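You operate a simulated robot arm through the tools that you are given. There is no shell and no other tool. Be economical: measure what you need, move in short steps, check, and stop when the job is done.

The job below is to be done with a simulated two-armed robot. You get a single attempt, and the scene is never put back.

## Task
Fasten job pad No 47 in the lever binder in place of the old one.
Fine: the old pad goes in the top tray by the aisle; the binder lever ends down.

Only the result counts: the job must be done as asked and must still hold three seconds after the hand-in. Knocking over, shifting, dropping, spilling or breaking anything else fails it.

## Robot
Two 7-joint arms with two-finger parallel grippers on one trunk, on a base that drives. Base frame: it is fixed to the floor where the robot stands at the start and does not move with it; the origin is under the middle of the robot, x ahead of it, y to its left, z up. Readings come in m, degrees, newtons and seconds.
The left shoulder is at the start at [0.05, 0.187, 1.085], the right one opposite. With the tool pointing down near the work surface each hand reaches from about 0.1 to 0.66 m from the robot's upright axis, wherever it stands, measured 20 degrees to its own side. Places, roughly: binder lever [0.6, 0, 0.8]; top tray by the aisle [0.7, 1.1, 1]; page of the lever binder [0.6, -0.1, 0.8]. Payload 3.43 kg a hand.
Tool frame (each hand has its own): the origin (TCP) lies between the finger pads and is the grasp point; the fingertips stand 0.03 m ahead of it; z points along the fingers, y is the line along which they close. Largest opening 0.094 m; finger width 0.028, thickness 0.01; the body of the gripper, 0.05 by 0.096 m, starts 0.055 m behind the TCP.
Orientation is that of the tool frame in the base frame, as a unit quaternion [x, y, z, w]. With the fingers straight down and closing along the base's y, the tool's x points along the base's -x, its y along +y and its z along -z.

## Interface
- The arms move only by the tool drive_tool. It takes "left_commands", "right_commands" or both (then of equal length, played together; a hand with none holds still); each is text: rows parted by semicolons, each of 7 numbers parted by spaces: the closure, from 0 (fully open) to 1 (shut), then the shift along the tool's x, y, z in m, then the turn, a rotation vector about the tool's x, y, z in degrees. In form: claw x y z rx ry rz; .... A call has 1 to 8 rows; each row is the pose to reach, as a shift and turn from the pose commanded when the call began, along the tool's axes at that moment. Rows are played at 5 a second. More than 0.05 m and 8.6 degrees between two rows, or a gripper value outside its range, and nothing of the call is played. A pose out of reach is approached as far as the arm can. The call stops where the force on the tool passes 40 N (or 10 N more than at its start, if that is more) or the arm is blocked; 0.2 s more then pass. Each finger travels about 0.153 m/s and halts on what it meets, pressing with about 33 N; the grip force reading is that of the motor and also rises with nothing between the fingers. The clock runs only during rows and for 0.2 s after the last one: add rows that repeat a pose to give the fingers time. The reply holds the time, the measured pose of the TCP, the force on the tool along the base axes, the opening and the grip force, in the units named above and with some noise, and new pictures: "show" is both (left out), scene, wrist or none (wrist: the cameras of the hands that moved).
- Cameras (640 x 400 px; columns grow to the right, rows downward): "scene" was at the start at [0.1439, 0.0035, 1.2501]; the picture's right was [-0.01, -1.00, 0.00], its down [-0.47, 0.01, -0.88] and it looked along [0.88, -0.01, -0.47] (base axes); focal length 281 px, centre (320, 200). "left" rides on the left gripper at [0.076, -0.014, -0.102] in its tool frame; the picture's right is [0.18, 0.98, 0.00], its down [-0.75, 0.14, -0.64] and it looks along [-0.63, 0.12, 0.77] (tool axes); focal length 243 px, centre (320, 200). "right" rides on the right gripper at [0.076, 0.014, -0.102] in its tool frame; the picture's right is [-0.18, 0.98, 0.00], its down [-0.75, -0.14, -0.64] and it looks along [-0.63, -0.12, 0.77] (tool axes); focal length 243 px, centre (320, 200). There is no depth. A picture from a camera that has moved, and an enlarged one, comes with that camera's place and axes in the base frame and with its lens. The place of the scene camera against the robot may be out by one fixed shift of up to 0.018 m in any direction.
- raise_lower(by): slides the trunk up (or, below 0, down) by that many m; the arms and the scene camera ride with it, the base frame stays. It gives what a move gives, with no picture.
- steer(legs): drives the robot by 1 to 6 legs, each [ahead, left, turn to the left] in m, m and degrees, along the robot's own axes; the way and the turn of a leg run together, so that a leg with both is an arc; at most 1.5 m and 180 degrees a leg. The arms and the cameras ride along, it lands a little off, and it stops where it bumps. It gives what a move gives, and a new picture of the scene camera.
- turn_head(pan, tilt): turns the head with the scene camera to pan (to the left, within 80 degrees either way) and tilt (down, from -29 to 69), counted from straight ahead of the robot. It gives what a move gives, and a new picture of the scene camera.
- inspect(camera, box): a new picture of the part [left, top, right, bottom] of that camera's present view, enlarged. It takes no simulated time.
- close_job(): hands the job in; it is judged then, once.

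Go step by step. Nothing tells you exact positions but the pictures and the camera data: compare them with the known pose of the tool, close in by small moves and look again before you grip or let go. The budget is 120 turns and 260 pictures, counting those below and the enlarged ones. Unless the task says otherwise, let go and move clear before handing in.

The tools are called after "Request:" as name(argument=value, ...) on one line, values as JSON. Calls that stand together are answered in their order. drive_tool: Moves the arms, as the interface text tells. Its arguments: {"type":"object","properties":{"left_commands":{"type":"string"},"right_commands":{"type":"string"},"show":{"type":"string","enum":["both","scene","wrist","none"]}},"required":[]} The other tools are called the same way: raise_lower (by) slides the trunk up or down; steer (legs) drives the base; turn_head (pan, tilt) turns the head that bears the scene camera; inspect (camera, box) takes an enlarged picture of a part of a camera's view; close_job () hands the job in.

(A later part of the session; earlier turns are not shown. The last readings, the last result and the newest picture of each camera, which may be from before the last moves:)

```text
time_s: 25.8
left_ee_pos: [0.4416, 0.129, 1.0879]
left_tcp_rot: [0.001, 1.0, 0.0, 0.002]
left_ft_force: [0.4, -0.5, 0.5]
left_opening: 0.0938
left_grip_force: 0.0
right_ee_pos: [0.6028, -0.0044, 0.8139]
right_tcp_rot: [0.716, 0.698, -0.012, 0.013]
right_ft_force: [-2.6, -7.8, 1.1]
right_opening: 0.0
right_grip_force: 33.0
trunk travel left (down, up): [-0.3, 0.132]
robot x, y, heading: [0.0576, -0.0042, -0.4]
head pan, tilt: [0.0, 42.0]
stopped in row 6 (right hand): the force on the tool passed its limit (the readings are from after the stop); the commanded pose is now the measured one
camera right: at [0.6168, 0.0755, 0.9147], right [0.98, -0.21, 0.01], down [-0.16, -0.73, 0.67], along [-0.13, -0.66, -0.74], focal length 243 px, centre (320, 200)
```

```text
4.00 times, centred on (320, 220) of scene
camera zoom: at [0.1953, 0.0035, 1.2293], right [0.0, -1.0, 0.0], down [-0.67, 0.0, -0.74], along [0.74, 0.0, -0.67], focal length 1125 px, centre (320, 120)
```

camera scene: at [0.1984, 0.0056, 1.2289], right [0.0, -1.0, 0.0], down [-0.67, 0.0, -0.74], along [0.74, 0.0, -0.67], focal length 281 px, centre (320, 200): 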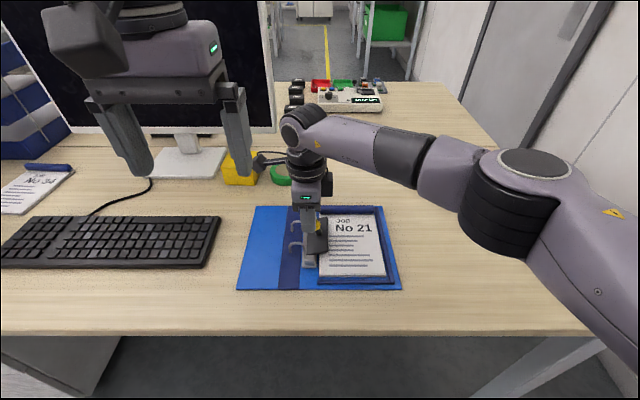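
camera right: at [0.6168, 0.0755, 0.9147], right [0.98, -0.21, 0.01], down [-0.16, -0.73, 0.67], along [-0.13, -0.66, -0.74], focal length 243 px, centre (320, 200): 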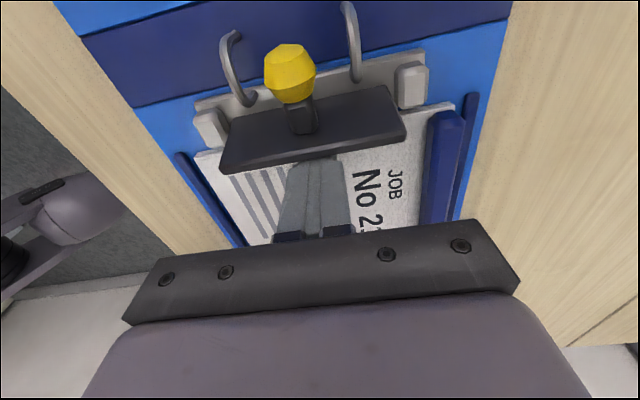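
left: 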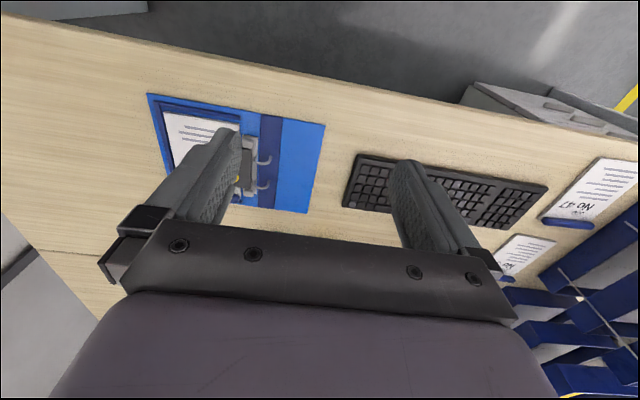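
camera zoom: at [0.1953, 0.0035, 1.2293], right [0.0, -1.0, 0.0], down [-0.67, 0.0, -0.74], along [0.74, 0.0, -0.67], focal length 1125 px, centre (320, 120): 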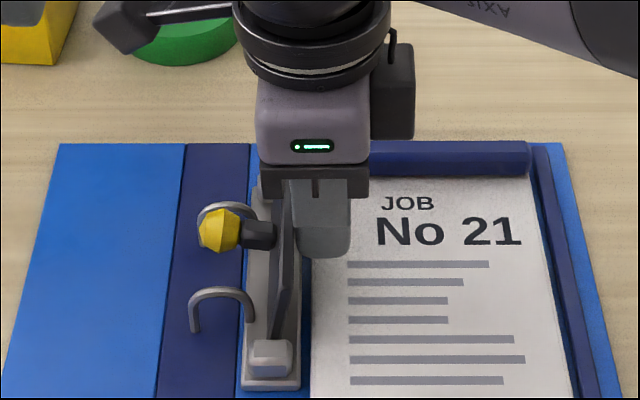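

The lever is now nearly upright. I back off and check that it stays open.

Request:
drive_tool(right_commands="1 -0.01 0 0 0 0 0; 1 -0.045 0 -0.01 0 0 0; 1 -0.06 0 -0.05 0 0 0; 0.5 -0.06 0 -0.09 0 0 0; 0 -0.06 0 -0.09 0 0 0", show="wrist")

Request:
inspect(camera="scene", box=[240, 170, 400, 290])

Request:
inspect(camera="right", box=[200, 0, 460, 200])

```text
time_s: 27.0
left_ee_pos: [0.4422, 0.1285, 1.0884]
left_tcp_rot: [0.0, 1.0, 0.0, 0.0]
left_ft_force: [0.9, 0.5, 0.1]
left_opening: 0.0939
left_grip_force: 0.1
right_ee_pos: [0.6006, -0.0582, 0.9036]
right_tcp_rot: [0.715, 0.699, -0.01, 0.012]
right_ft_force: [0.4, -0.4, -0.1]
right_opening: 0.0941
right_grip_force: 0.0
trunk travel left (down, up): [-0.3, 0.132]
robot x, y, heading: [0.058, 0.0002, -0.2]
head pan, tilt: [0.0, 42.0]
camera right: at [0.6147, 0.0202, 1.005], right [0.98, -0.2, 0.01], down [-0.16, -0.73, 0.67], along [-0.13, -0.65, -0.75], focal length 243 px, centre (320, 200)
```

right: 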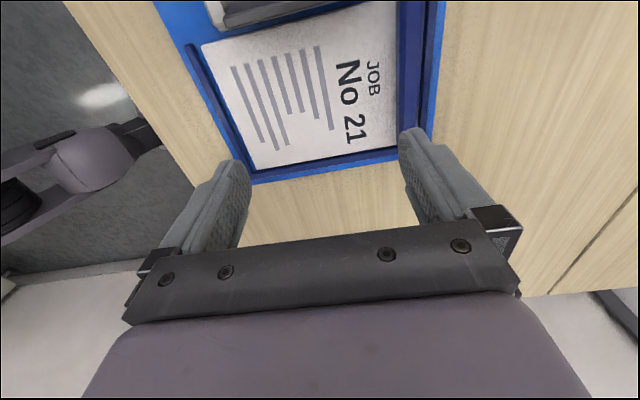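

```text
3.33 times, centred on (320, 230) of scene
camera zoom: at [0.1957, 0.0034, 1.2292], right [0.0, -1.0, 0.0], down [-0.67, 0.0, -0.74], along [0.74, 0.0, -0.67], focal length 937 px, centre (320, 100)
```

zoom: 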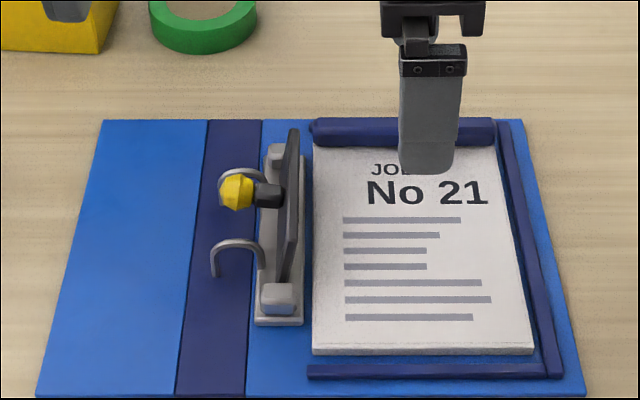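

```text
2.00 times, centred on (330, 100) of right
camera zoom: at [0.6147, 0.0202, 1.005], right [0.98, -0.2, 0.01], down [-0.16, -0.73, 0.67], along [-0.13, -0.65, -0.75], focal length 485 px, centre (300, 400)
```

zoom: 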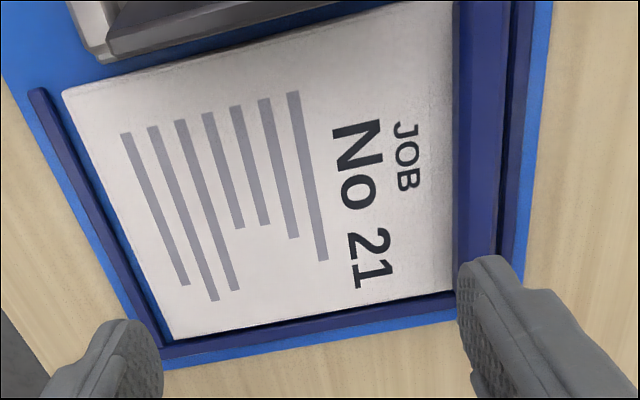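

The lever stays open. The bar of pad 21 spans x ≈ 0.671–0.691, pad centre y ≈ −0.06, far ridge at ≈ 0.70. I move over the bar with partially open fingers and level the hand.

Request:
drive_tool(right_commands="0.3 0 0.03 0 0 0.9 -0.6; 0.45 -0.001 0.06 0.02 0 1.8 -1.3; 0.45 -0.001 0.08 0.05 0 1.8 -1.3; 0.45 -0.001 0.081 0.07 0 1.8 -1.3", show="wrist")

Request:
inspect(camera="scene", box=[290, 170, 410, 260])

Request:
inspect(camera="right", box=[220, 60, 420, 220])

```text
time_s: 28.0
left_ee_pos: [0.4423, 0.1304, 1.0897]
left_tcp_rot: [0.0, 1.0, 0.0, 0.0]
left_ft_force: [0.6, -0.5, 0.0]
left_opening: 0.0937
left_grip_force: 0.1
right_ee_pos: [0.6638, -0.0663, 0.8454]
right_tcp_rot: [0.706, 0.708, 0.001, 0.002]
right_ft_force: [-0.1, 0.2, -0.4]
right_opening: 0.0519
right_grip_force: 0.0
right hand out of reach, approached as far as the arm can: row 3, 4
trunk travel left (down, up): [-0.3, 0.132]
robot x, y, heading: [0.0591, -0.0009, -0.4]
head pan, tilt: [0.0, 42.0]
camera right: at [0.6761, 0.0091, 0.9489], right [0.98, -0.18, 0.0], down [-0.14, -0.75, 0.64], along [-0.11, -0.63, -0.77], focal length 243 px, centre (320, 200)
```

right: 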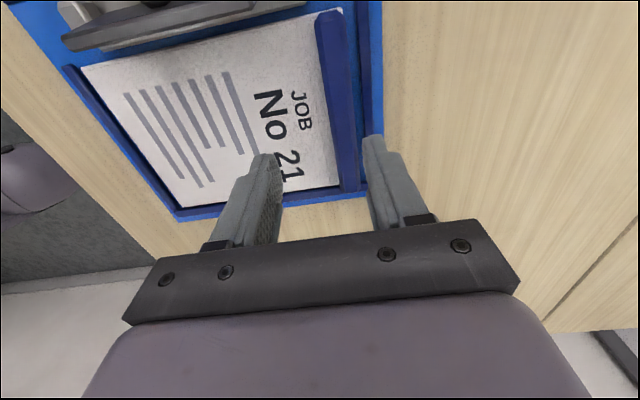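

```text
4.44 times, centred on (350, 215) of scene
camera zoom: at [0.1954, 0.0039, 1.2293], right [0.0, -1.0, 0.0], down [-0.67, 0.0, -0.74], along [0.74, 0.0, -0.67], focal length 1250 px, centre (187, 133)
```

zoom: 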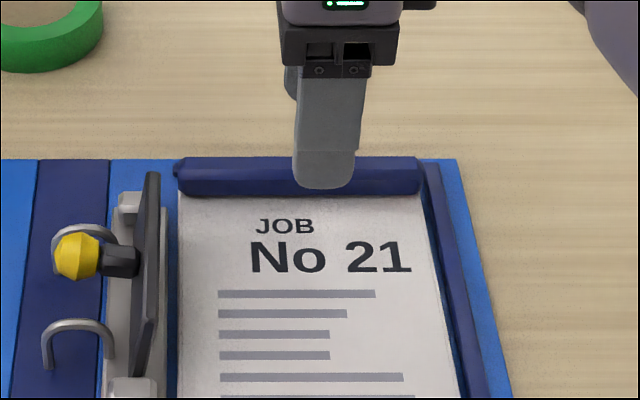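

```text
2.50 times, centred on (320, 140) of right
camera zoom: at [0.6761, 0.0091, 0.9489], right [0.98, -0.18, 0.0], down [-0.14, -0.75, 0.64], along [-0.11, -0.63, -0.77], focal length 606 px, centre (320, 350)
```

zoom: 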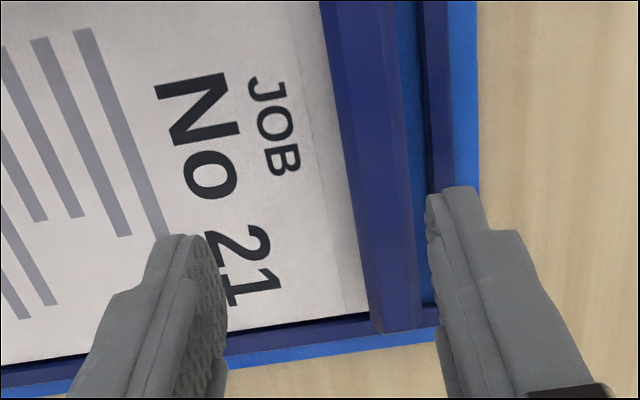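

The arm ran out of reach; I lift slightly and drive the base 5 cm ahead.

Request:
drive_tool(right_commands="0.45 0 0 -0.03 0 0 0; 0.45 0 -0.03 -0.05 0 0 0", show="none")

Request:
steer(legs=[[0.05, 0, 0]])

```text
time_s: 28.6
left_ee_pos: [0.4412, 0.1294, 1.088]
left_tcp_rot: [0.001, 1.0, 0.0, 0.0]
left_ft_force: [-0.9, 0.1, -0.4]
left_opening: 0.0939
left_grip_force: 0.0
right_ee_pos: [0.6598, -0.053, 0.8813]
right_tcp_rot: [0.706, 0.709, -0.003, -0.001]
right_ft_force: [-0.7, 0.3, -0.1]
right_opening: 0.0518
right_grip_force: 0.1
right hand out of reach, approached as far as the arm can: row 2
trunk travel left (down, up): [-0.3, 0.132]
robot x, y, heading: [0.0604, -0.0001, -0.3]
head pan, tilt: [0.0, 42.0]
```

```text
time_s: 29.6
left_ee_pos: [0.4918, 0.1276, 1.0869]
left_tcp_rot: [0.002, 1.0, 0.0, 0.0]
left_ft_force: [1.2, -0.1, -0.1]
left_opening: 0.0937
left_grip_force: 0.1
right_ee_pos: [0.7099, -0.0549, 0.882]
right_tcp_rot: [0.706, 0.708, -0.003, -0.002]
right_ft_force: [0.6, -0.4, 0.0]
right_opening: 0.0516
right_grip_force: 0.0
trunk travel left (down, up): [-0.3, 0.132]
robot x, y, heading: [0.1069, 0.0033, -0.3]
head pan, tilt: [0.0, 42.0]
camera scene: at [0.2466, 0.0031, 1.2291], right [0.0, -1.0, 0.0], down [-0.67, 0.0, -0.74], along [0.74, 0.0, -0.67], focal length 281 px, centre (320, 200)
```

scene: 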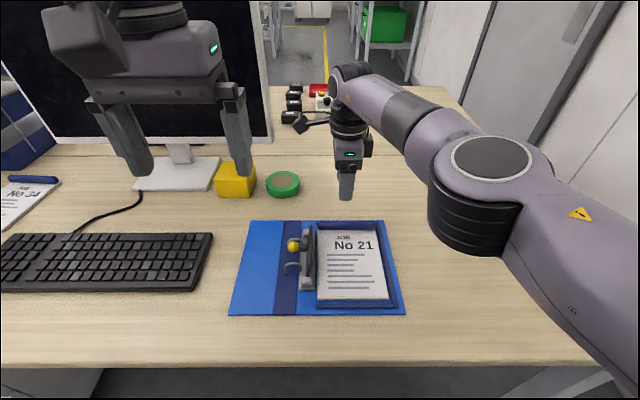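

Now over the bar: move to (0.681, −0.058, 0.845) with a 4 cm opening.

Request:
drive_tool(right_commands="0.57 -0.003 -0.029 0.01 0 0 0; 0.57 -0.003 -0.029 0.035 0 0 0", show="none")

Request:
inspect(camera="right", box=[220, 40, 420, 200])

Request:
inspect(camera="scene", box=[290, 180, 410, 260])

```text
time_s: 30.2
left_ee_pos: [0.4912, 0.1304, 1.0877]
left_tcp_rot: [0.001, 1.0, -0.001, 0.001]
left_ft_force: [-0.3, 1.5, -1.0]
left_opening: 0.0943
left_grip_force: 0.1
right_ee_pos: [0.6823, -0.057, 0.8472]
right_tcp_rot: [0.708, 0.706, -0.002, 0.001]
right_ft_force: [0.7, -0.4, 0.1]
right_opening: 0.0402
right_grip_force: 0.2
right hand out of reach, approached as far as the arm can: row 1
trunk travel left (down, up): [-0.3, 0.132]
robot x, y, heading: [0.1095, -0.0001, -0.3]
head pan, tilt: [0.0, 42.0]
```

```text
2.50 times, centred on (320, 120) of right
camera zoom: at [0.6949, 0.0195, 0.9499], right [0.98, -0.19, 0.0], down [-0.14, -0.75, 0.65], along [-0.12, -0.63, -0.76], focal length 606 px, centre (320, 400)
```

zoom: 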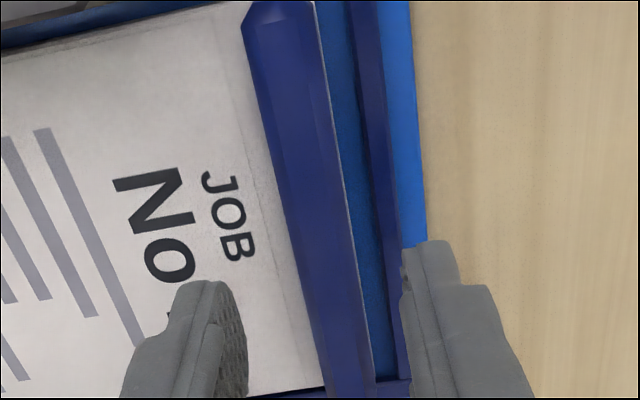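

```text
5.00 times, centred on (350, 220) of scene
camera zoom: at [0.2456, 0.0046, 1.2292], right [0.0, -1.0, 0.0], down [-0.67, 0.0, -0.74], along [0.74, 0.0, -0.67], focal length 1406 px, centre (170, 100)
```

zoom: 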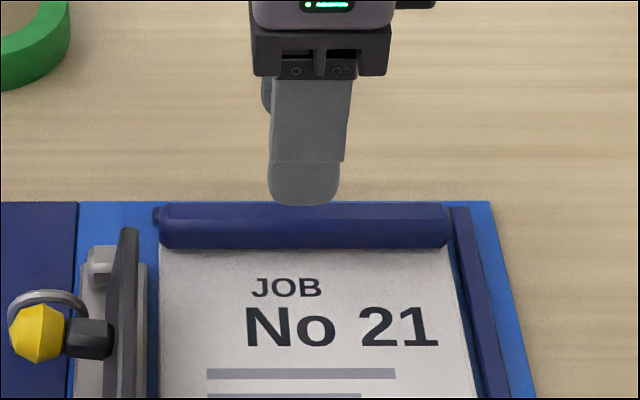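

The bar spans x ≈ 0.667–0.690 at this y. I centre on 0.679 and descend to TCP z ≈ 0.814, then look.

Request:
drive_tool(right_commands="0.57 -0.002 -0.003 0.015 0 0 0; 0.57 -0.002 -0.003 0.033 0 0 0", show="none")

Request:
inspect(camera="right", box=[220, 60, 420, 220])

Request:
inspect(camera="scene", box=[290, 180, 410, 260])

```text
time_s: 30.8
left_ee_pos: [0.4915, 0.1278, 1.0885]
left_tcp_rot: [0.002, 1.0, 0.0, 0.0]
left_ft_force: [-0.1, -0.2, -0.1]
left_opening: 0.0943
left_grip_force: 0.1
right_ee_pos: [0.6769, -0.06, 0.8139]
right_tcp_rot: [0.706, 0.708, -0.002, -0.002]
right_ft_force: [-1.1, -0.5, 0.1]
right_opening: 0.0405
right_grip_force: 0.0
trunk travel left (down, up): [-0.3, 0.132]
robot x, y, heading: [0.1091, -0.0018, -0.1]
head pan, tilt: [0.0, 42.0]
```

```text
2.50 times, centred on (320, 140) of right
camera zoom: at [0.6908, 0.0157, 0.9161], right [0.98, -0.18, -0.01], down [-0.14, -0.75, 0.64], along [-0.12, -0.63, -0.76], focal length 606 px, centre (320, 350)
```

zoom: 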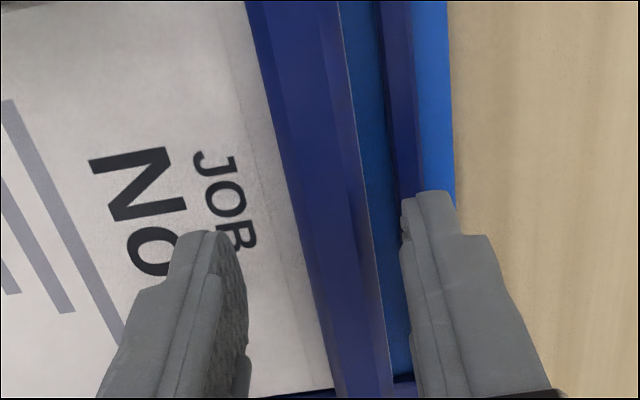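

```text
5.00 times, centred on (350, 220) of scene
camera zoom: at [0.2462, 0.0029, 1.2292], right [0.0, -1.0, 0.0], down [-0.67, 0.0, -0.74], along [0.74, 0.0, -0.67], focal length 1406 px, centre (170, 100)
```

zoom: 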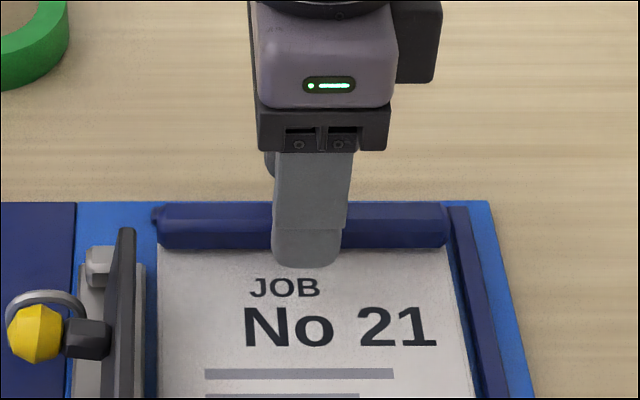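

I lower further in small steps, watching force.

Request:
drive_tool(right_commands="0.57 0 0.001 0.003 0 0 0; 0.57 0 0.001 0.006 0 0 0", show="none")

Request:
inspect(camera="scene", box=[310, 200, 370, 240])

Request:
inspect(camera="right", box=[270, 80, 370, 180])

```text
time_s: 31.4
left_ee_pos: [0.4927, 0.1284, 1.0873]
left_tcp_rot: [0.002, 1.0, -0.001, 0.0]
left_ft_force: [0.5, -0.4, -0.1]
left_opening: 0.0939
left_grip_force: 0.1
right_ee_pos: [0.6776, -0.0606, 0.8074]
right_tcp_rot: [0.706, 0.709, -0.003, -0.001]
right_ft_force: [0.0, -0.5, -0.3]
right_opening: 0.0404
right_grip_force: 0.0
trunk travel left (down, up): [-0.3, 0.132]
robot x, y, heading: [0.1111, -0.0033, 0.0]
head pan, tilt: [0.0, 42.0]
```

```text
10.00 times, centred on (340, 220) of scene
camera zoom: at [0.246, 0.0031, 1.2292], right [0.0, -1.0, 0.0], down [-0.67, 0.0, -0.74], along [0.74, 0.0, -0.67], focal length 2812 px, centre (120, 0)
```

zoom: 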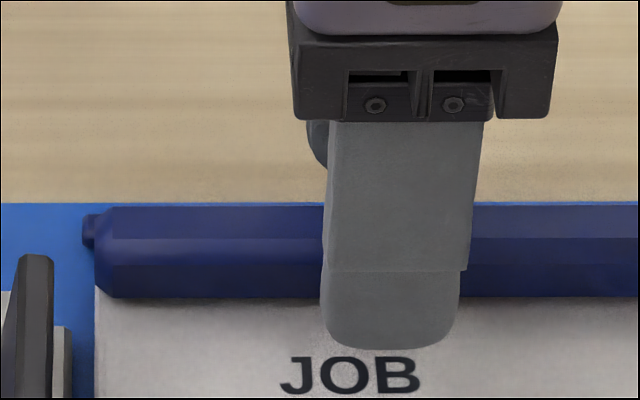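

```text
4.00 times, centred on (320, 130) of right
camera zoom: at [0.6916, 0.016, 0.9107], right [0.98, -0.18, 0.0], down [-0.14, -0.75, 0.64], along [-0.12, -0.63, -0.76], focal length 970 px, centre (320, 480)
```

zoom: 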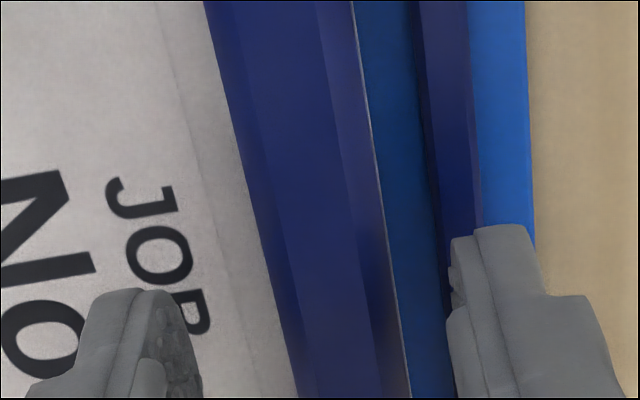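

Tips are a few mm above the paper with good overlap on the bar. I close here.

Request:
drive_tool(right_commands="0.65 0 0 0.001 0 0 0; 0.75 0 0 0.001 0 0 0; 0.9 0 0 0.001 0 0 0; 0.9 0 0 0.001 0 0 0", show="wrist")

Request:
inspect(camera="right", box=[270, 80, 370, 180])

```text
time_s: 32.4
left_ee_pos: [0.4919, 0.1281, 1.0877]
left_tcp_rot: [0.002, 1.0, 0.0, -0.001]
left_ft_force: [-0.5, -0.5, -0.2]
left_opening: 0.0942
left_grip_force: 0.0
right_ee_pos: [0.6788, -0.0591, 0.8064]
right_tcp_rot: [0.706, 0.708, -0.003, -0.001]
right_ft_force: [0.5, 0.3, 0.4]
right_opening: 0.0173
right_grip_force: 32.8
trunk travel left (down, up): [-0.3, 0.132]
robot x, y, heading: [0.1126, -0.0009, -0.3]
head pan, tilt: [0.0, 42.0]
camera right: at [0.6915, 0.016, 0.9095], right [0.98, -0.18, -0.01], down [-0.14, -0.75, 0.64], along [-0.12, -0.63, -0.76], focal length 243 px, centre (320, 200)
```

right: 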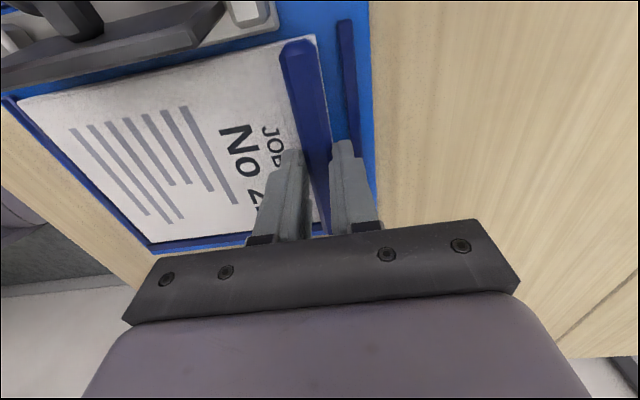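

```text
4.00 times, centred on (320, 130) of right
camera zoom: at [0.6915, 0.016, 0.9095], right [0.98, -0.18, -0.01], down [-0.14, -0.75, 0.64], along [-0.12, -0.63, -0.76], focal length 970 px, centre (320, 480)
```

zoom: 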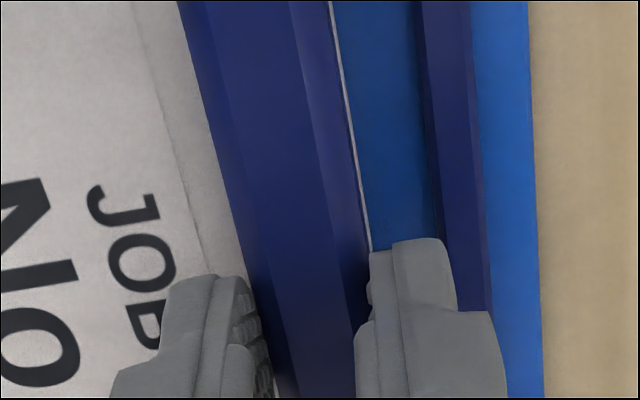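

Gripped (0.0173). Reference: pad seated ↔ TCP (0.679, −0.059, 0.806). Lifting straight up.

Request:
drive_tool(right_commands="0.9 0 0 -0.01 0 0 0; 0.9 0 0 -0.03 0 0 0; 0.9 0 0 -0.06 0 0 0; 0.9 0 0 -0.09 0 0 0; 0.9 0 0 -0.12 0 0 0")

```text
time_s: 33.6
left_ee_pos: [0.4914, 0.1277, 1.0874]
left_tcp_rot: [0.002, 1.0, 0.0, 0.0]
left_ft_force: [0.0, 0.0, 0.0]
left_opening: 0.0942
left_grip_force: 0.1
right_ee_pos: [0.6785, -0.0601, 0.9297]
right_tcp_rot: [0.706, 0.708, -0.003, -0.001]
right_ft_force: [-0.2, -0.4, -1.0]
right_opening: 0.0174
right_grip_force: 32.7
trunk travel left (down, up): [-0.3, 0.132]
robot x, y, heading: [0.1064, -0.0012, -0.4]
head pan, tilt: [0.0, 42.0]
camera scene: at [0.2459, 0.0031, 1.2292], right [0.0, -1.0, 0.0], down [-0.67, 0.0, -0.74], along [0.74, 0.0, -0.67], focal length 281 px, centre (320, 200)
camera right: at [0.6921, 0.0151, 1.0318], right [0.98, -0.18, -0.01], down [-0.14, -0.75, 0.65], along [-0.12, -0.63, -0.76], focal length 243 px, centre (320, 200)
```

scene: 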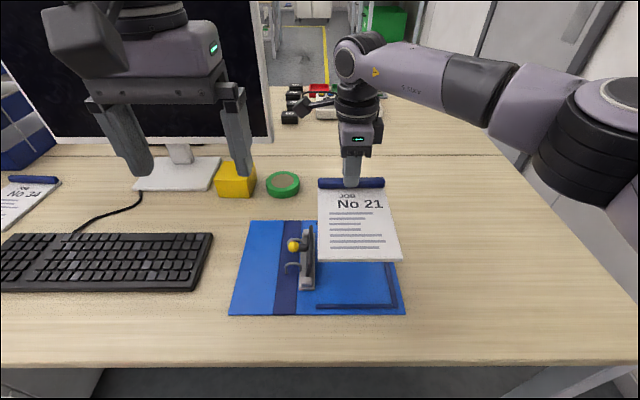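
right: 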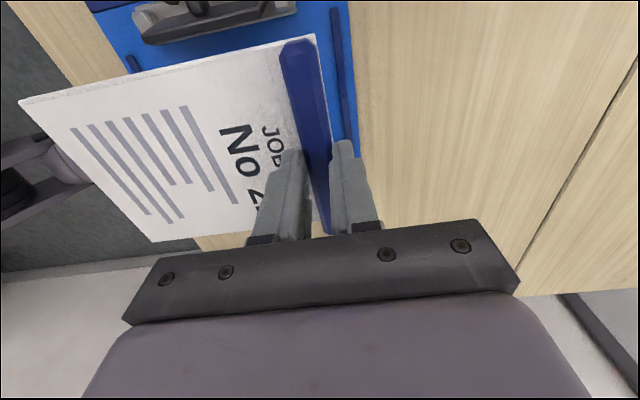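

The pad hangs firmly. I raise the trunk, back away from the desk and drive left toward the tray.

Request:
raise_lower(by=0.13)

Request:
steer(legs=[[-0.4, 0, 0], [0, 0.8, 0]])

Request:
turn_head(pan=25, tilt=30)

```text
time_s: 35.1
left_ee_pos: [0.4932, 0.1282, 1.2182]
left_tcp_rot: [0.002, 1.0, 0.0, 0.0]
left_ft_force: [0.9, -0.7, 0.1]
left_opening: 0.0937
left_grip_force: 0.1
right_ee_pos: [0.6787, -0.0608, 1.059]
right_tcp_rot: [0.706, 0.708, -0.003, -0.001]
right_ft_force: [1.1, -0.6, -1.0]
right_opening: 0.0175
right_grip_force: 32.5
trunk travel left (down, up): [-0.43, 0.002]
robot x, y, heading: [0.1077, -0.0007, -0.5]
head pan, tilt: [0.0, 42.0]
```

```text
time_s: 38.4
left_ee_pos: [0.0928, 0.1651, 1.2178]
left_tcp_rot: [-0.004, 1.0, 0.0, 0.001]
left_ft_force: [-0.2, -0.2, 0.2]
left_opening: 0.094
left_grip_force: 0.1
right_ee_pos: [0.282, -0.0209, 1.0571]
right_tcp_rot: [0.702, 0.712, -0.003, -0.001]
right_ft_force: [0.1, 0.4, -2.3]
right_opening: 0.0172
right_grip_force: 33.2
trunk travel left (down, up): [-0.43, 0.002]
robot x, y, heading: [-0.2884, 0.0325, 0.6]
head pan, tilt: [0.0, 42.0]
stopped in leg 2: the robot was blocked; the commanded pose is now the measured one
camera scene: at [-0.1516, 0.0382, 1.3592], right [0.01, -1.0, 0.0], down [-0.67, 0.0, -0.74], along [0.74, 0.01, -0.67], focal length 281 px, centre (320, 200)
```

scene: 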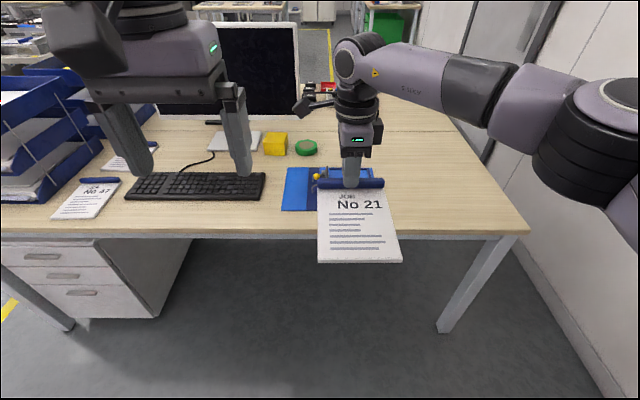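

```text
time_s: 39.3
left_ee_pos: [0.0937, 0.1655, 1.2179]
left_tcp_rot: [-0.004, 1.0, 0.0, -0.001]
left_ft_force: [0.8, -0.2, -0.1]
left_opening: 0.0938
left_grip_force: 0.1
right_ee_pos: [0.2823, -0.0202, 1.0589]
right_tcp_rot: [0.702, 0.713, -0.003, -0.001]
right_ft_force: [0.1, -0.3, -0.8]
right_opening: 0.0174
right_grip_force: 33.4
trunk travel left (down, up): [-0.43, 0.002]
robot x, y, heading: [-0.2886, 0.0363, 0.3]
head pan, tilt: [25.0, 30.0]
camera scene: at [-0.1534, 0.0764, 1.3775], right [0.43, -0.9, 0.0], down [-0.45, -0.21, -0.87], along [0.78, 0.37, -0.5], focal length 281 px, centre (320, 200)
```

scene: 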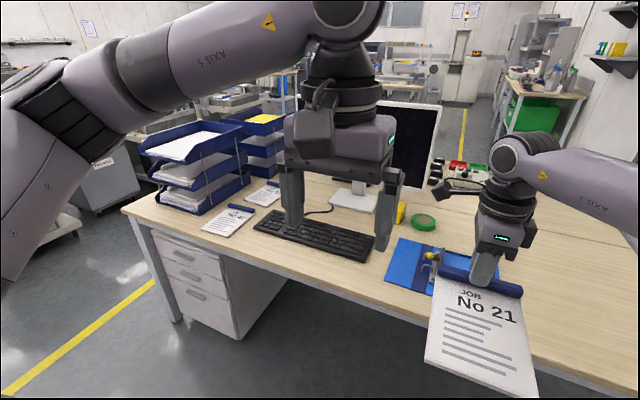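

The robot was blocked driving left. I look to the left and down for the obstacle.

Request:
turn_head(pan=80, tilt=45)

Request:
turn_head(pan=75, tilt=20)

```text
time_s: 40.5
left_ee_pos: [0.093, 0.1672, 1.2179]
left_tcp_rot: [-0.005, 1.0, 0.0, 0.0]
left_ft_force: [-0.3, 0.7, -0.1]
left_opening: 0.0942
left_grip_force: 0.0
right_ee_pos: [0.281, -0.0205, 1.0589]
right_tcp_rot: [0.702, 0.712, -0.003, 0.0]
right_ft_force: [-0.1, -1.1, -1.5]
right_opening: 0.0176
right_grip_force: 33.2
trunk travel left (down, up): [-0.43, 0.002]
robot x, y, heading: [-0.2898, 0.0329, 0.4]
head pan, tilt: [80.0, 45.0]
camera scene: at [-0.2215, 0.1179, 1.3549], right [0.99, -0.17, 0.0], down [-0.12, -0.7, -0.71], along [0.12, 0.7, -0.71], focal length 281 px, centre (320, 200)
```

scene: 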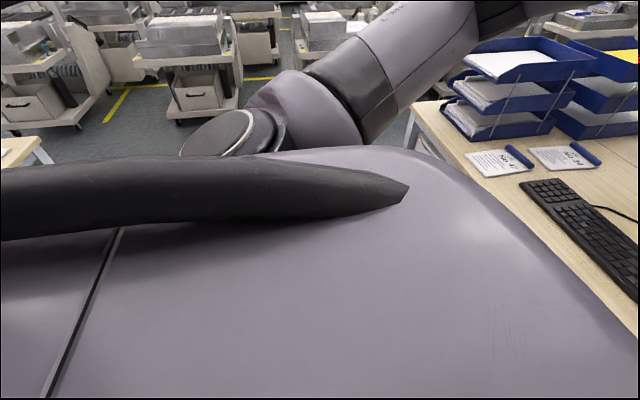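

```text
time_s: 41.4
left_ee_pos: [0.0917, 0.1669, 1.2184]
left_tcp_rot: [-0.004, 1.0, 0.0, 0.0]
left_ft_force: [-0.4, 0.4, -0.9]
left_opening: 0.0944
left_grip_force: 0.1
right_ee_pos: [0.2809, -0.0216, 1.0581]
right_tcp_rot: [0.702, 0.712, -0.004, -0.001]
right_ft_force: [1.0, 0.3, -1.1]
right_opening: 0.0178
right_grip_force: 33.2
trunk travel left (down, up): [-0.43, 0.002]
robot x, y, heading: [-0.2883, 0.0362, 0.2]
head pan, tilt: [75.0, 20.0]
camera scene: at [-0.2117, 0.1279, 1.3935], right [0.97, -0.25, 0.0], down [-0.09, -0.33, -0.94], along [0.24, 0.91, -0.34], focal length 281 px, centre (320, 200)
```

scene: 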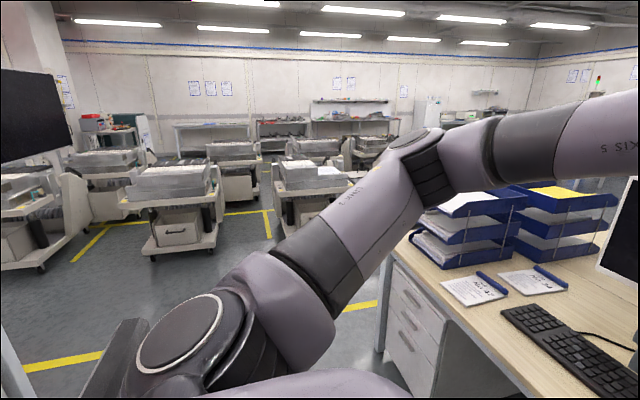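

Something low stands at the robot's left rear. I move forward again, then left, away from it.

Request:
steer(legs=[[0.22, -0.03, 0], [0, 0.4, 0]])

```text
time_s: 45.2
left_ee_pos: [0.3115, 0.5328, 1.2169]
left_tcp_rot: [-0.005, 1.0, 0.0, 0.0]
left_ft_force: [-0.2, 0.8, 0.1]
left_opening: 0.0937
left_grip_force: 0.1
right_ee_pos: [0.501, 0.346, 1.0578]
right_tcp_rot: [0.702, 0.712, -0.003, -0.001]
right_ft_force: [0.3, -0.4, -1.1]
right_opening: 0.0173
right_grip_force: 33.1
trunk travel left (down, up): [-0.43, 0.002]
robot x, y, heading: [-0.0699, 0.3968, 0.4]
head pan, tilt: [75.0, 20.0]
camera scene: at [0.0071, 0.4938, 1.3935], right [0.97, -0.25, 0.0], down [-0.09, -0.33, -0.94], along [0.24, 0.91, -0.34], focal length 281 px, centre (320, 200)
```

scene: 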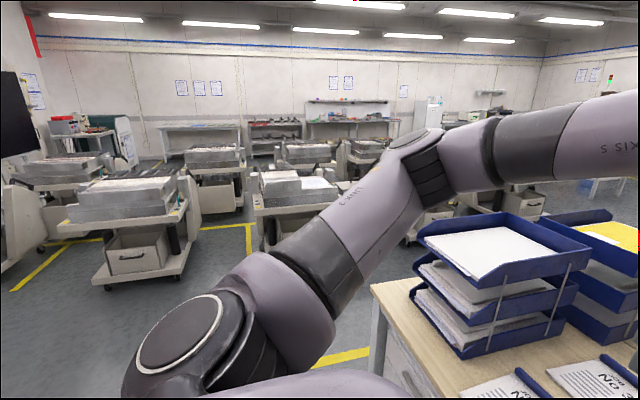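

That worked. The tray stack by the aisle is clearly visible; I turn the head for a better look.

Request:
turn_head(pan=45, tilt=25)

Request:
inspect(camera="scene", box=[120, 120, 400, 320])

```text
time_s: 46.1
left_ee_pos: [0.3128, 0.5323, 1.2185]
left_tcp_rot: [-0.004, 1.0, 0.0, 0.0]
left_ft_force: [-0.8, 0.0, 0.5]
left_opening: 0.0939
left_grip_force: 0.0
right_ee_pos: [0.5006, 0.3445, 1.0583]
right_tcp_rot: [0.702, 0.712, -0.003, -0.001]
right_ft_force: [-0.6, 0.3, -2.0]
right_opening: 0.0172
right_grip_force: 33.5
trunk travel left (down, up): [-0.43, 0.002]
robot x, y, heading: [-0.0667, 0.3966, 0.3]
head pan, tilt: [45.0, 25.0]
camera scene: at [0.0482, 0.4689, 1.3855], right [0.71, -0.7, 0.0], down [-0.3, -0.3, -0.91], along [0.64, 0.65, -0.42], focal length 281 px, centre (320, 200)
```

scene: 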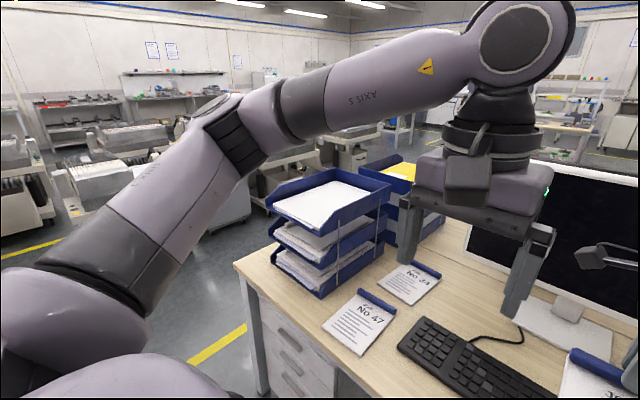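

```text
2.00 times, centred on (260, 220) of scene
camera zoom: at [0.0482, 0.4689, 1.3855], right [0.71, -0.7, 0.0], down [-0.3, -0.3, -0.91], along [0.64, 0.65, -0.42], focal length 562 px, centre (440, 160)
```

zoom: 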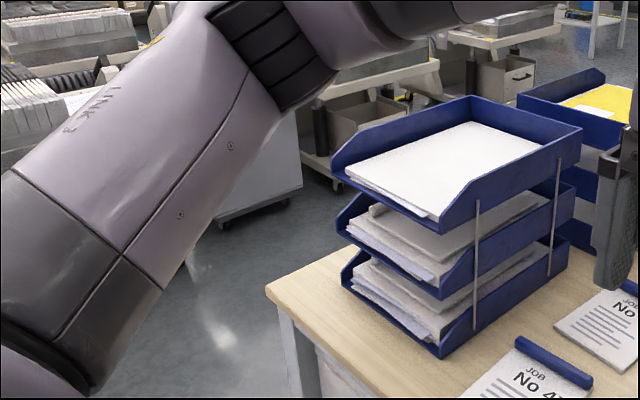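

The top aisle tray spans roughly x 0.51–0.85, y 0.94–1.20, rim z ≈ 1.03, paper ≈ 1.0. I raise the hand and drive left so the pad lines up with it.

Request:
drive_tool(right_commands="0.9 0 0 -0.03 0 0 0; 0.9 0 0 -0.06 0 0 0; 0.9 0 0 -0.085 0 0 0", show="none")

Request:
steer(legs=[[0, 0.72, 0]])

Request:
turn_head(pan=0, tilt=35)

```text
time_s: 46.9
left_ee_pos: [0.312, 0.5318, 1.2189]
left_tcp_rot: [-0.004, 1.0, 0.0, 0.002]
left_ft_force: [0.3, -0.4, 0.4]
left_opening: 0.0942
left_grip_force: 0.0
right_ee_pos: [0.5008, 0.3433, 1.1447]
right_tcp_rot: [0.701, 0.713, -0.003, -0.001]
right_ft_force: [0.3, -0.4, -1.0]
right_opening: 0.0175
right_grip_force: 33.0
trunk travel left (down, up): [-0.43, 0.002]
robot x, y, heading: [-0.0713, 0.398, 0.4]
head pan, tilt: [45.0, 25.0]
```

```text
time_s: 50.9
left_ee_pos: [0.3035, 1.2556, 1.2178]
left_tcp_rot: [-0.007, 1.0, 0.0, 0.0]
left_ft_force: [0.2, -0.5, -0.5]
left_opening: 0.094
left_grip_force: 0.1
right_ee_pos: [0.4939, 1.0688, 1.1437]
right_tcp_rot: [0.7, 0.715, -0.003, -0.001]
right_ft_force: [0.2, 0.6, -0.7]
right_opening: 0.0173
right_grip_force: 32.5
trunk travel left (down, up): [-0.43, 0.002]
robot x, y, heading: [-0.0784, 1.1207, 0.9]
head pan, tilt: [45.0, 25.0]
camera scene: at [0.0404, 1.1912, 1.3854], right [0.72, -0.7, 0.0], down [-0.29, -0.3, -0.91], along [0.63, 0.65, -0.42], focal length 281 px, centre (320, 200)
```

scene: 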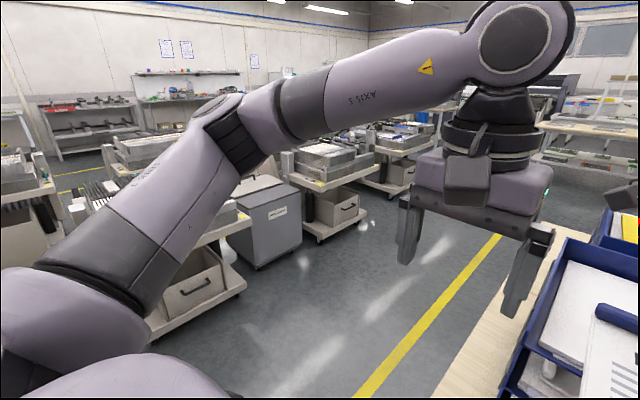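

```text
time_s: 52.0
left_ee_pos: [0.3033, 1.2561, 1.2177]
left_tcp_rot: [-0.007, 1.0, 0.0, 0.001]
left_ft_force: [0.3, -1.2, 0.2]
left_opening: 0.0939
left_grip_force: 0.0
right_ee_pos: [0.4932, 1.0678, 1.1444]
right_tcp_rot: [0.7, 0.714, -0.003, -0.001]
right_ft_force: [0.7, -0.1, -1.5]
right_opening: 0.0176
right_grip_force: 32.7
trunk travel left (down, up): [-0.43, 0.002]
robot x, y, heading: [-0.0764, 1.1208, 0.8]
head pan, tilt: [0.0, 35.0]
camera scene: at [0.0642, 1.1261, 1.3697], right [0.01, -1.0, 0.0], down [-0.57, -0.01, -0.82], along [0.82, 0.01, -0.57], focal length 281 px, centre (320, 200)
```

scene: 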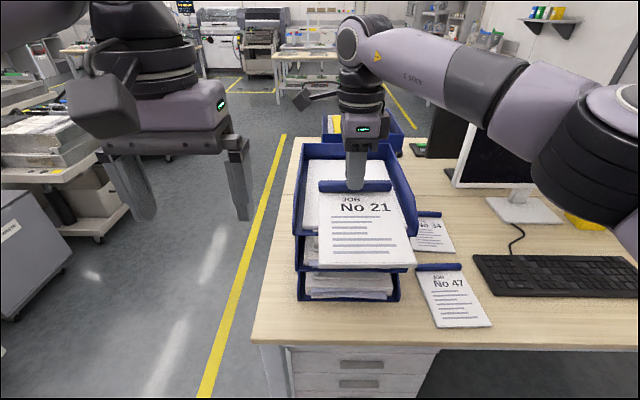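

The pad is lined up with the tray. I drive ahead so it comes over the tray.

Request:
steer(legs=[[0.19, 0, -0.8]])

Request:
inspect(camera="right", box=[0, 0, 640, 400])

```text
time_s: 53.5
left_ee_pos: [0.494, 1.2504, 1.2187]
left_tcp_rot: [0.001, 1.0, 0.001, 0.0]
left_ft_force: [-0.1, -0.8, 0.0]
left_opening: 0.0943
left_grip_force: 0.1
right_ee_pos: [0.681, 1.0608, 1.1429]
right_tcp_rot: [0.706, 0.709, -0.003, -0.001]
right_ft_force: [0.3, -0.3, -1.0]
right_opening: 0.0174
right_grip_force: 32.9
trunk travel left (down, up): [-0.43, 0.002]
robot x, y, heading: [0.1074, 1.1161, -0.1]
head pan, tilt: [0.0, 35.0]
camera scene: at [0.2524, 1.125, 1.3696], right [0.0, -1.0, 0.0], down [-0.57, 0.0, -0.82], along [0.82, 0.0, -0.57], focal length 281 px, centre (320, 200)
```

scene: 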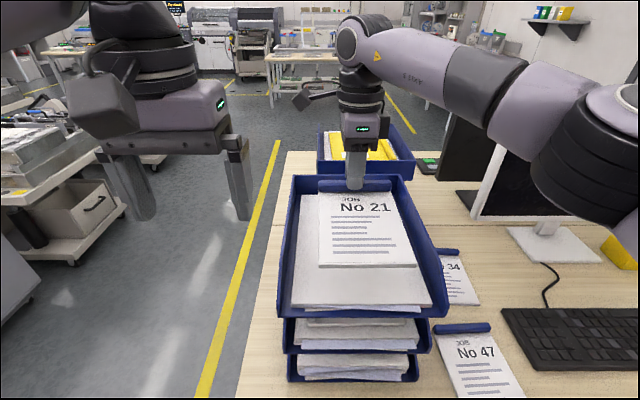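

```text
1.00 times, centred on (320, 200) of right
camera zoom: at [0.6939, 1.1368, 1.2462], right [0.98, -0.18, -0.01], down [-0.13, -0.75, 0.65], along [-0.12, -0.63, -0.76], focal length 243 px, centre (320, 200)
```

zoom: 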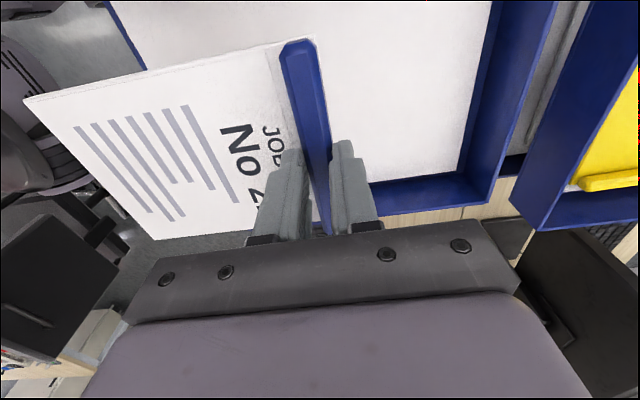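

Tray right rim at y ≈ 0.925, back at ≈ 0.85. I extend ~5 cm further and lower to about TCP z 1.065.

Request:
drive_tool(right_commands="0.9 -0.002 0.03 0 0 0 0; 0.9 -0.005 0.055 0 0 0 0; 0.9 -0.005 0.055 0.03 0 0 0; 0.9 -0.005 0.055 0.06 0 0 0; 0.9 -0.005 0.055 0.078 0 0 0")

Request:
inspect(camera="scene", box=[260, 150, 460, 330])

```text
time_s: 54.7
left_ee_pos: [0.4933, 1.2508, 1.2189]
left_tcp_rot: [-0.001, 1.0, 0.0, 0.0]
left_ft_force: [-0.3, -1.2, -0.4]
left_opening: 0.0941
left_grip_force: 0.0
right_ee_pos: [0.7148, 1.0554, 1.074]
right_tcp_rot: [0.706, 0.708, -0.003, -0.001]
right_ft_force: [0.0, -0.1, -0.9]
right_opening: 0.0171
right_grip_force: 32.7
right hand out of reach, approached as far as the arm can: row 1, 2, 3, 4, 5
trunk travel left (down, up): [-0.43, 0.002]
robot x, y, heading: [0.1098, 1.1212, -0.0]
head pan, tilt: [0.0, 35.0]
camera scene: at [0.2518, 1.1246, 1.3697], right [0.0, -1.0, 0.0], down [-0.57, 0.0, -0.82], along [0.82, 0.0, -0.57], focal length 281 px, centre (320, 200)
camera right: at [0.7271, 1.1305, 1.177], right [0.98, -0.18, 0.0], down [-0.13, -0.75, 0.64], along [-0.12, -0.63, -0.76], focal length 243 px, centre (320, 200)
```

scene: 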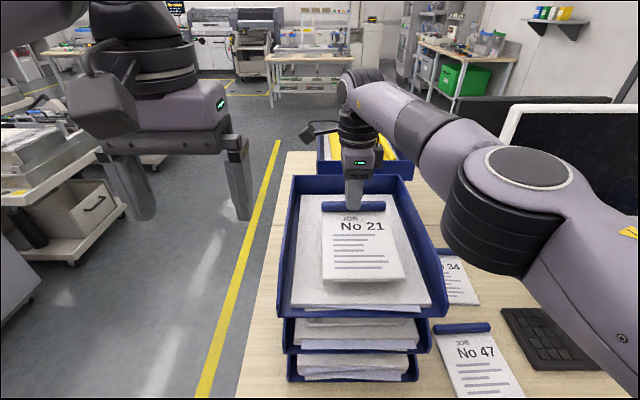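
right: 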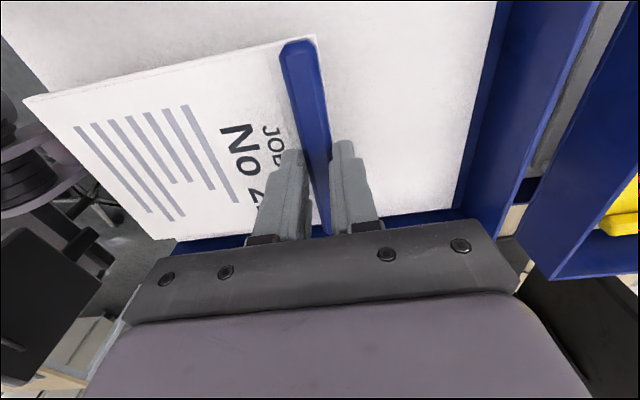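

```text
2.22 times, centred on (360, 240) of scene
camera zoom: at [0.2518, 1.1246, 1.3697], right [0.0, -1.0, 0.0], down [-0.57, 0.0, -0.82], along [0.82, 0.0, -0.57], focal length 625 px, centre (231, 111)
```

zoom: 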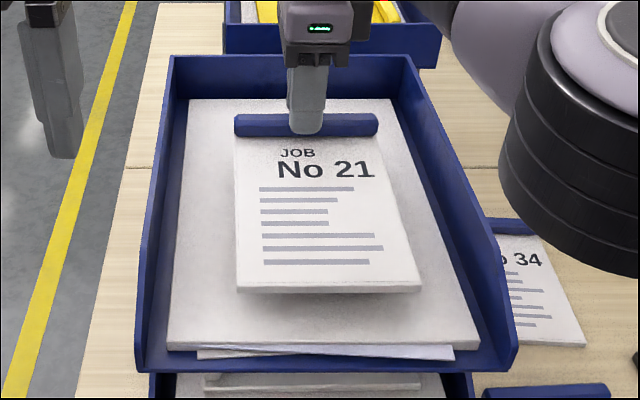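

Pad is well inside the tray. I lower in small steps toward contact.

Request:
drive_tool(right_commands="0.9 0 -0.01 0.006 0 0 0; 0.9 0 -0.02 0.012 0 0 0; 0.9 0 -0.022 0.017 0 0 0", show="none")

Request:
inspect(camera="scene", box=[260, 150, 460, 330])

```text
time_s: 55.5
left_ee_pos: [0.4927, 1.252, 1.2185]
left_tcp_rot: [0.0, 1.0, -0.001, 0.001]
left_ft_force: [-0.8, 0.1, -0.1]
left_opening: 0.094
left_grip_force: 0.1
right_ee_pos: [0.6934, 1.0541, 1.058]
right_tcp_rot: [0.705, 0.709, -0.002, 0.0]
right_ft_force: [-0.5, 0.0, -1.6]
right_opening: 0.0174
right_grip_force: 33.5
right hand out of reach, approached as far as the arm can: row 1
trunk travel left (down, up): [-0.43, 0.002]
robot x, y, heading: [0.1085, 1.1214, -0.1]
head pan, tilt: [0.0, 35.0]
```

```text
2.22 times, centred on (360, 240) of scene
camera zoom: at [0.2518, 1.1253, 1.3697], right [0.0, -1.0, 0.0], down [-0.57, 0.0, -0.82], along [0.82, 0.0, -0.57], focal length 625 px, centre (231, 111)
```

zoom: 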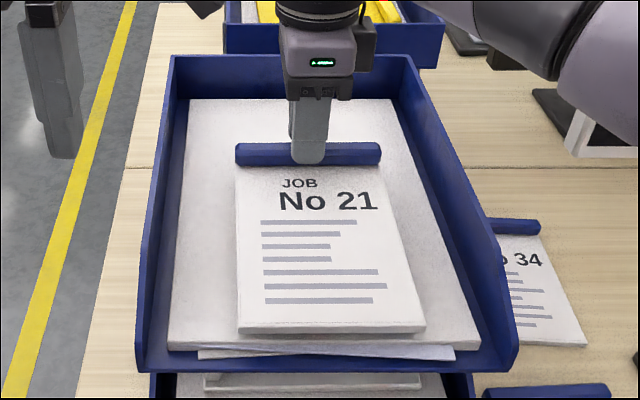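

The hand drifted back to x 0.693; I move forward again 1.5 cm and lower further.

Request:
drive_tool(right_commands="0.9 0 0.008 0 0 0 0; 0.9 0 0.015 0.003 0 0 0; 0.9 0 0.015 0.007 0 0 0; 0.9 0 0.015 0.011 0 0 0", show="none")

Request:
inspect(camera="scene", box=[260, 150, 460, 330])

```text
time_s: 56.5
left_ee_pos: [0.4938, 1.2513, 1.2179]
left_tcp_rot: [-0.001, 1.0, -0.001, 0.001]
left_ft_force: [-1.0, 0.0, 0.5]
left_opening: 0.0941
left_grip_force: 0.2
right_ee_pos: [0.7087, 1.0547, 1.0471]
right_tcp_rot: [0.705, 0.709, -0.003, 0.0]
right_ft_force: [0.6, 0.8, -1.7]
right_opening: 0.0173
right_grip_force: 32.6
trunk travel left (down, up): [-0.43, 0.002]
robot x, y, heading: [0.114, 1.1203, -0.2]
head pan, tilt: [0.0, 35.0]
```

```text
2.22 times, centred on (360, 240) of scene
camera zoom: at [0.2515, 1.125, 1.3697], right [0.0, -1.0, 0.0], down [-0.57, 0.0, -0.82], along [0.82, 0.0, -0.57], focal length 625 px, centre (231, 111)
```

zoom: 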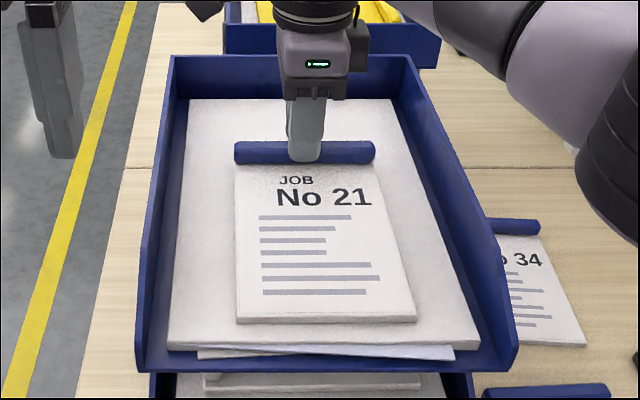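

No contact yet; continuing down gently.

Request:
drive_tool(right_commands="0.9 0 0 0.003 0 0 0; 0.9 0 0 0.006 0 0 0; 0.9 0 0 0.009 0 0 0; 0.9 0 0 0.012 0 0 0", show="none")

Request:
inspect(camera="scene", box=[300, 180, 420, 270])

```text
time_s: 57.5
left_ee_pos: [0.4907, 1.2516, 1.2194]
left_tcp_rot: [0.0, 1.0, 0.0, 0.002]
left_ft_force: [0.3, 0.3, 0.3]
left_opening: 0.094
left_grip_force: 0.0
right_ee_pos: [0.7086, 1.0546, 1.0435]
right_tcp_rot: [0.705, 0.709, 0.001, 0.003]
right_ft_force: [4.3, -1.8, 34.2]
right_opening: 0.0176
right_grip_force: 32.8
trunk travel left (down, up): [-0.43, 0.002]
robot x, y, heading: [0.1117, 1.1227, -0.1]
head pan, tilt: [0.0, 35.0]
```

```text
4.44 times, centred on (360, 225) of scene
camera zoom: at [0.2484, 1.1252, 1.3706], right [0.0, -1.0, 0.0], down [-0.57, 0.0, -0.82], along [0.82, 0.0, -0.57], focal length 1250 px, centre (142, 89)
```

zoom: 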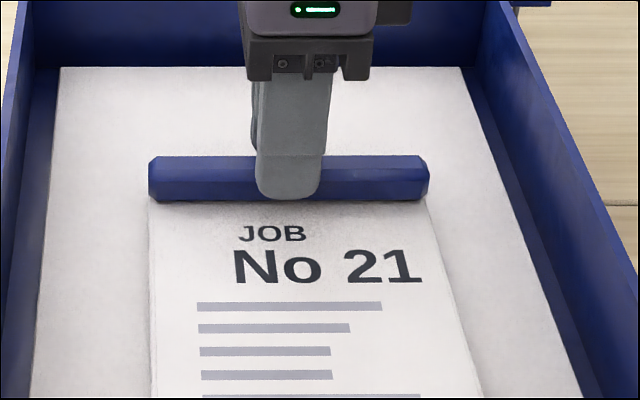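

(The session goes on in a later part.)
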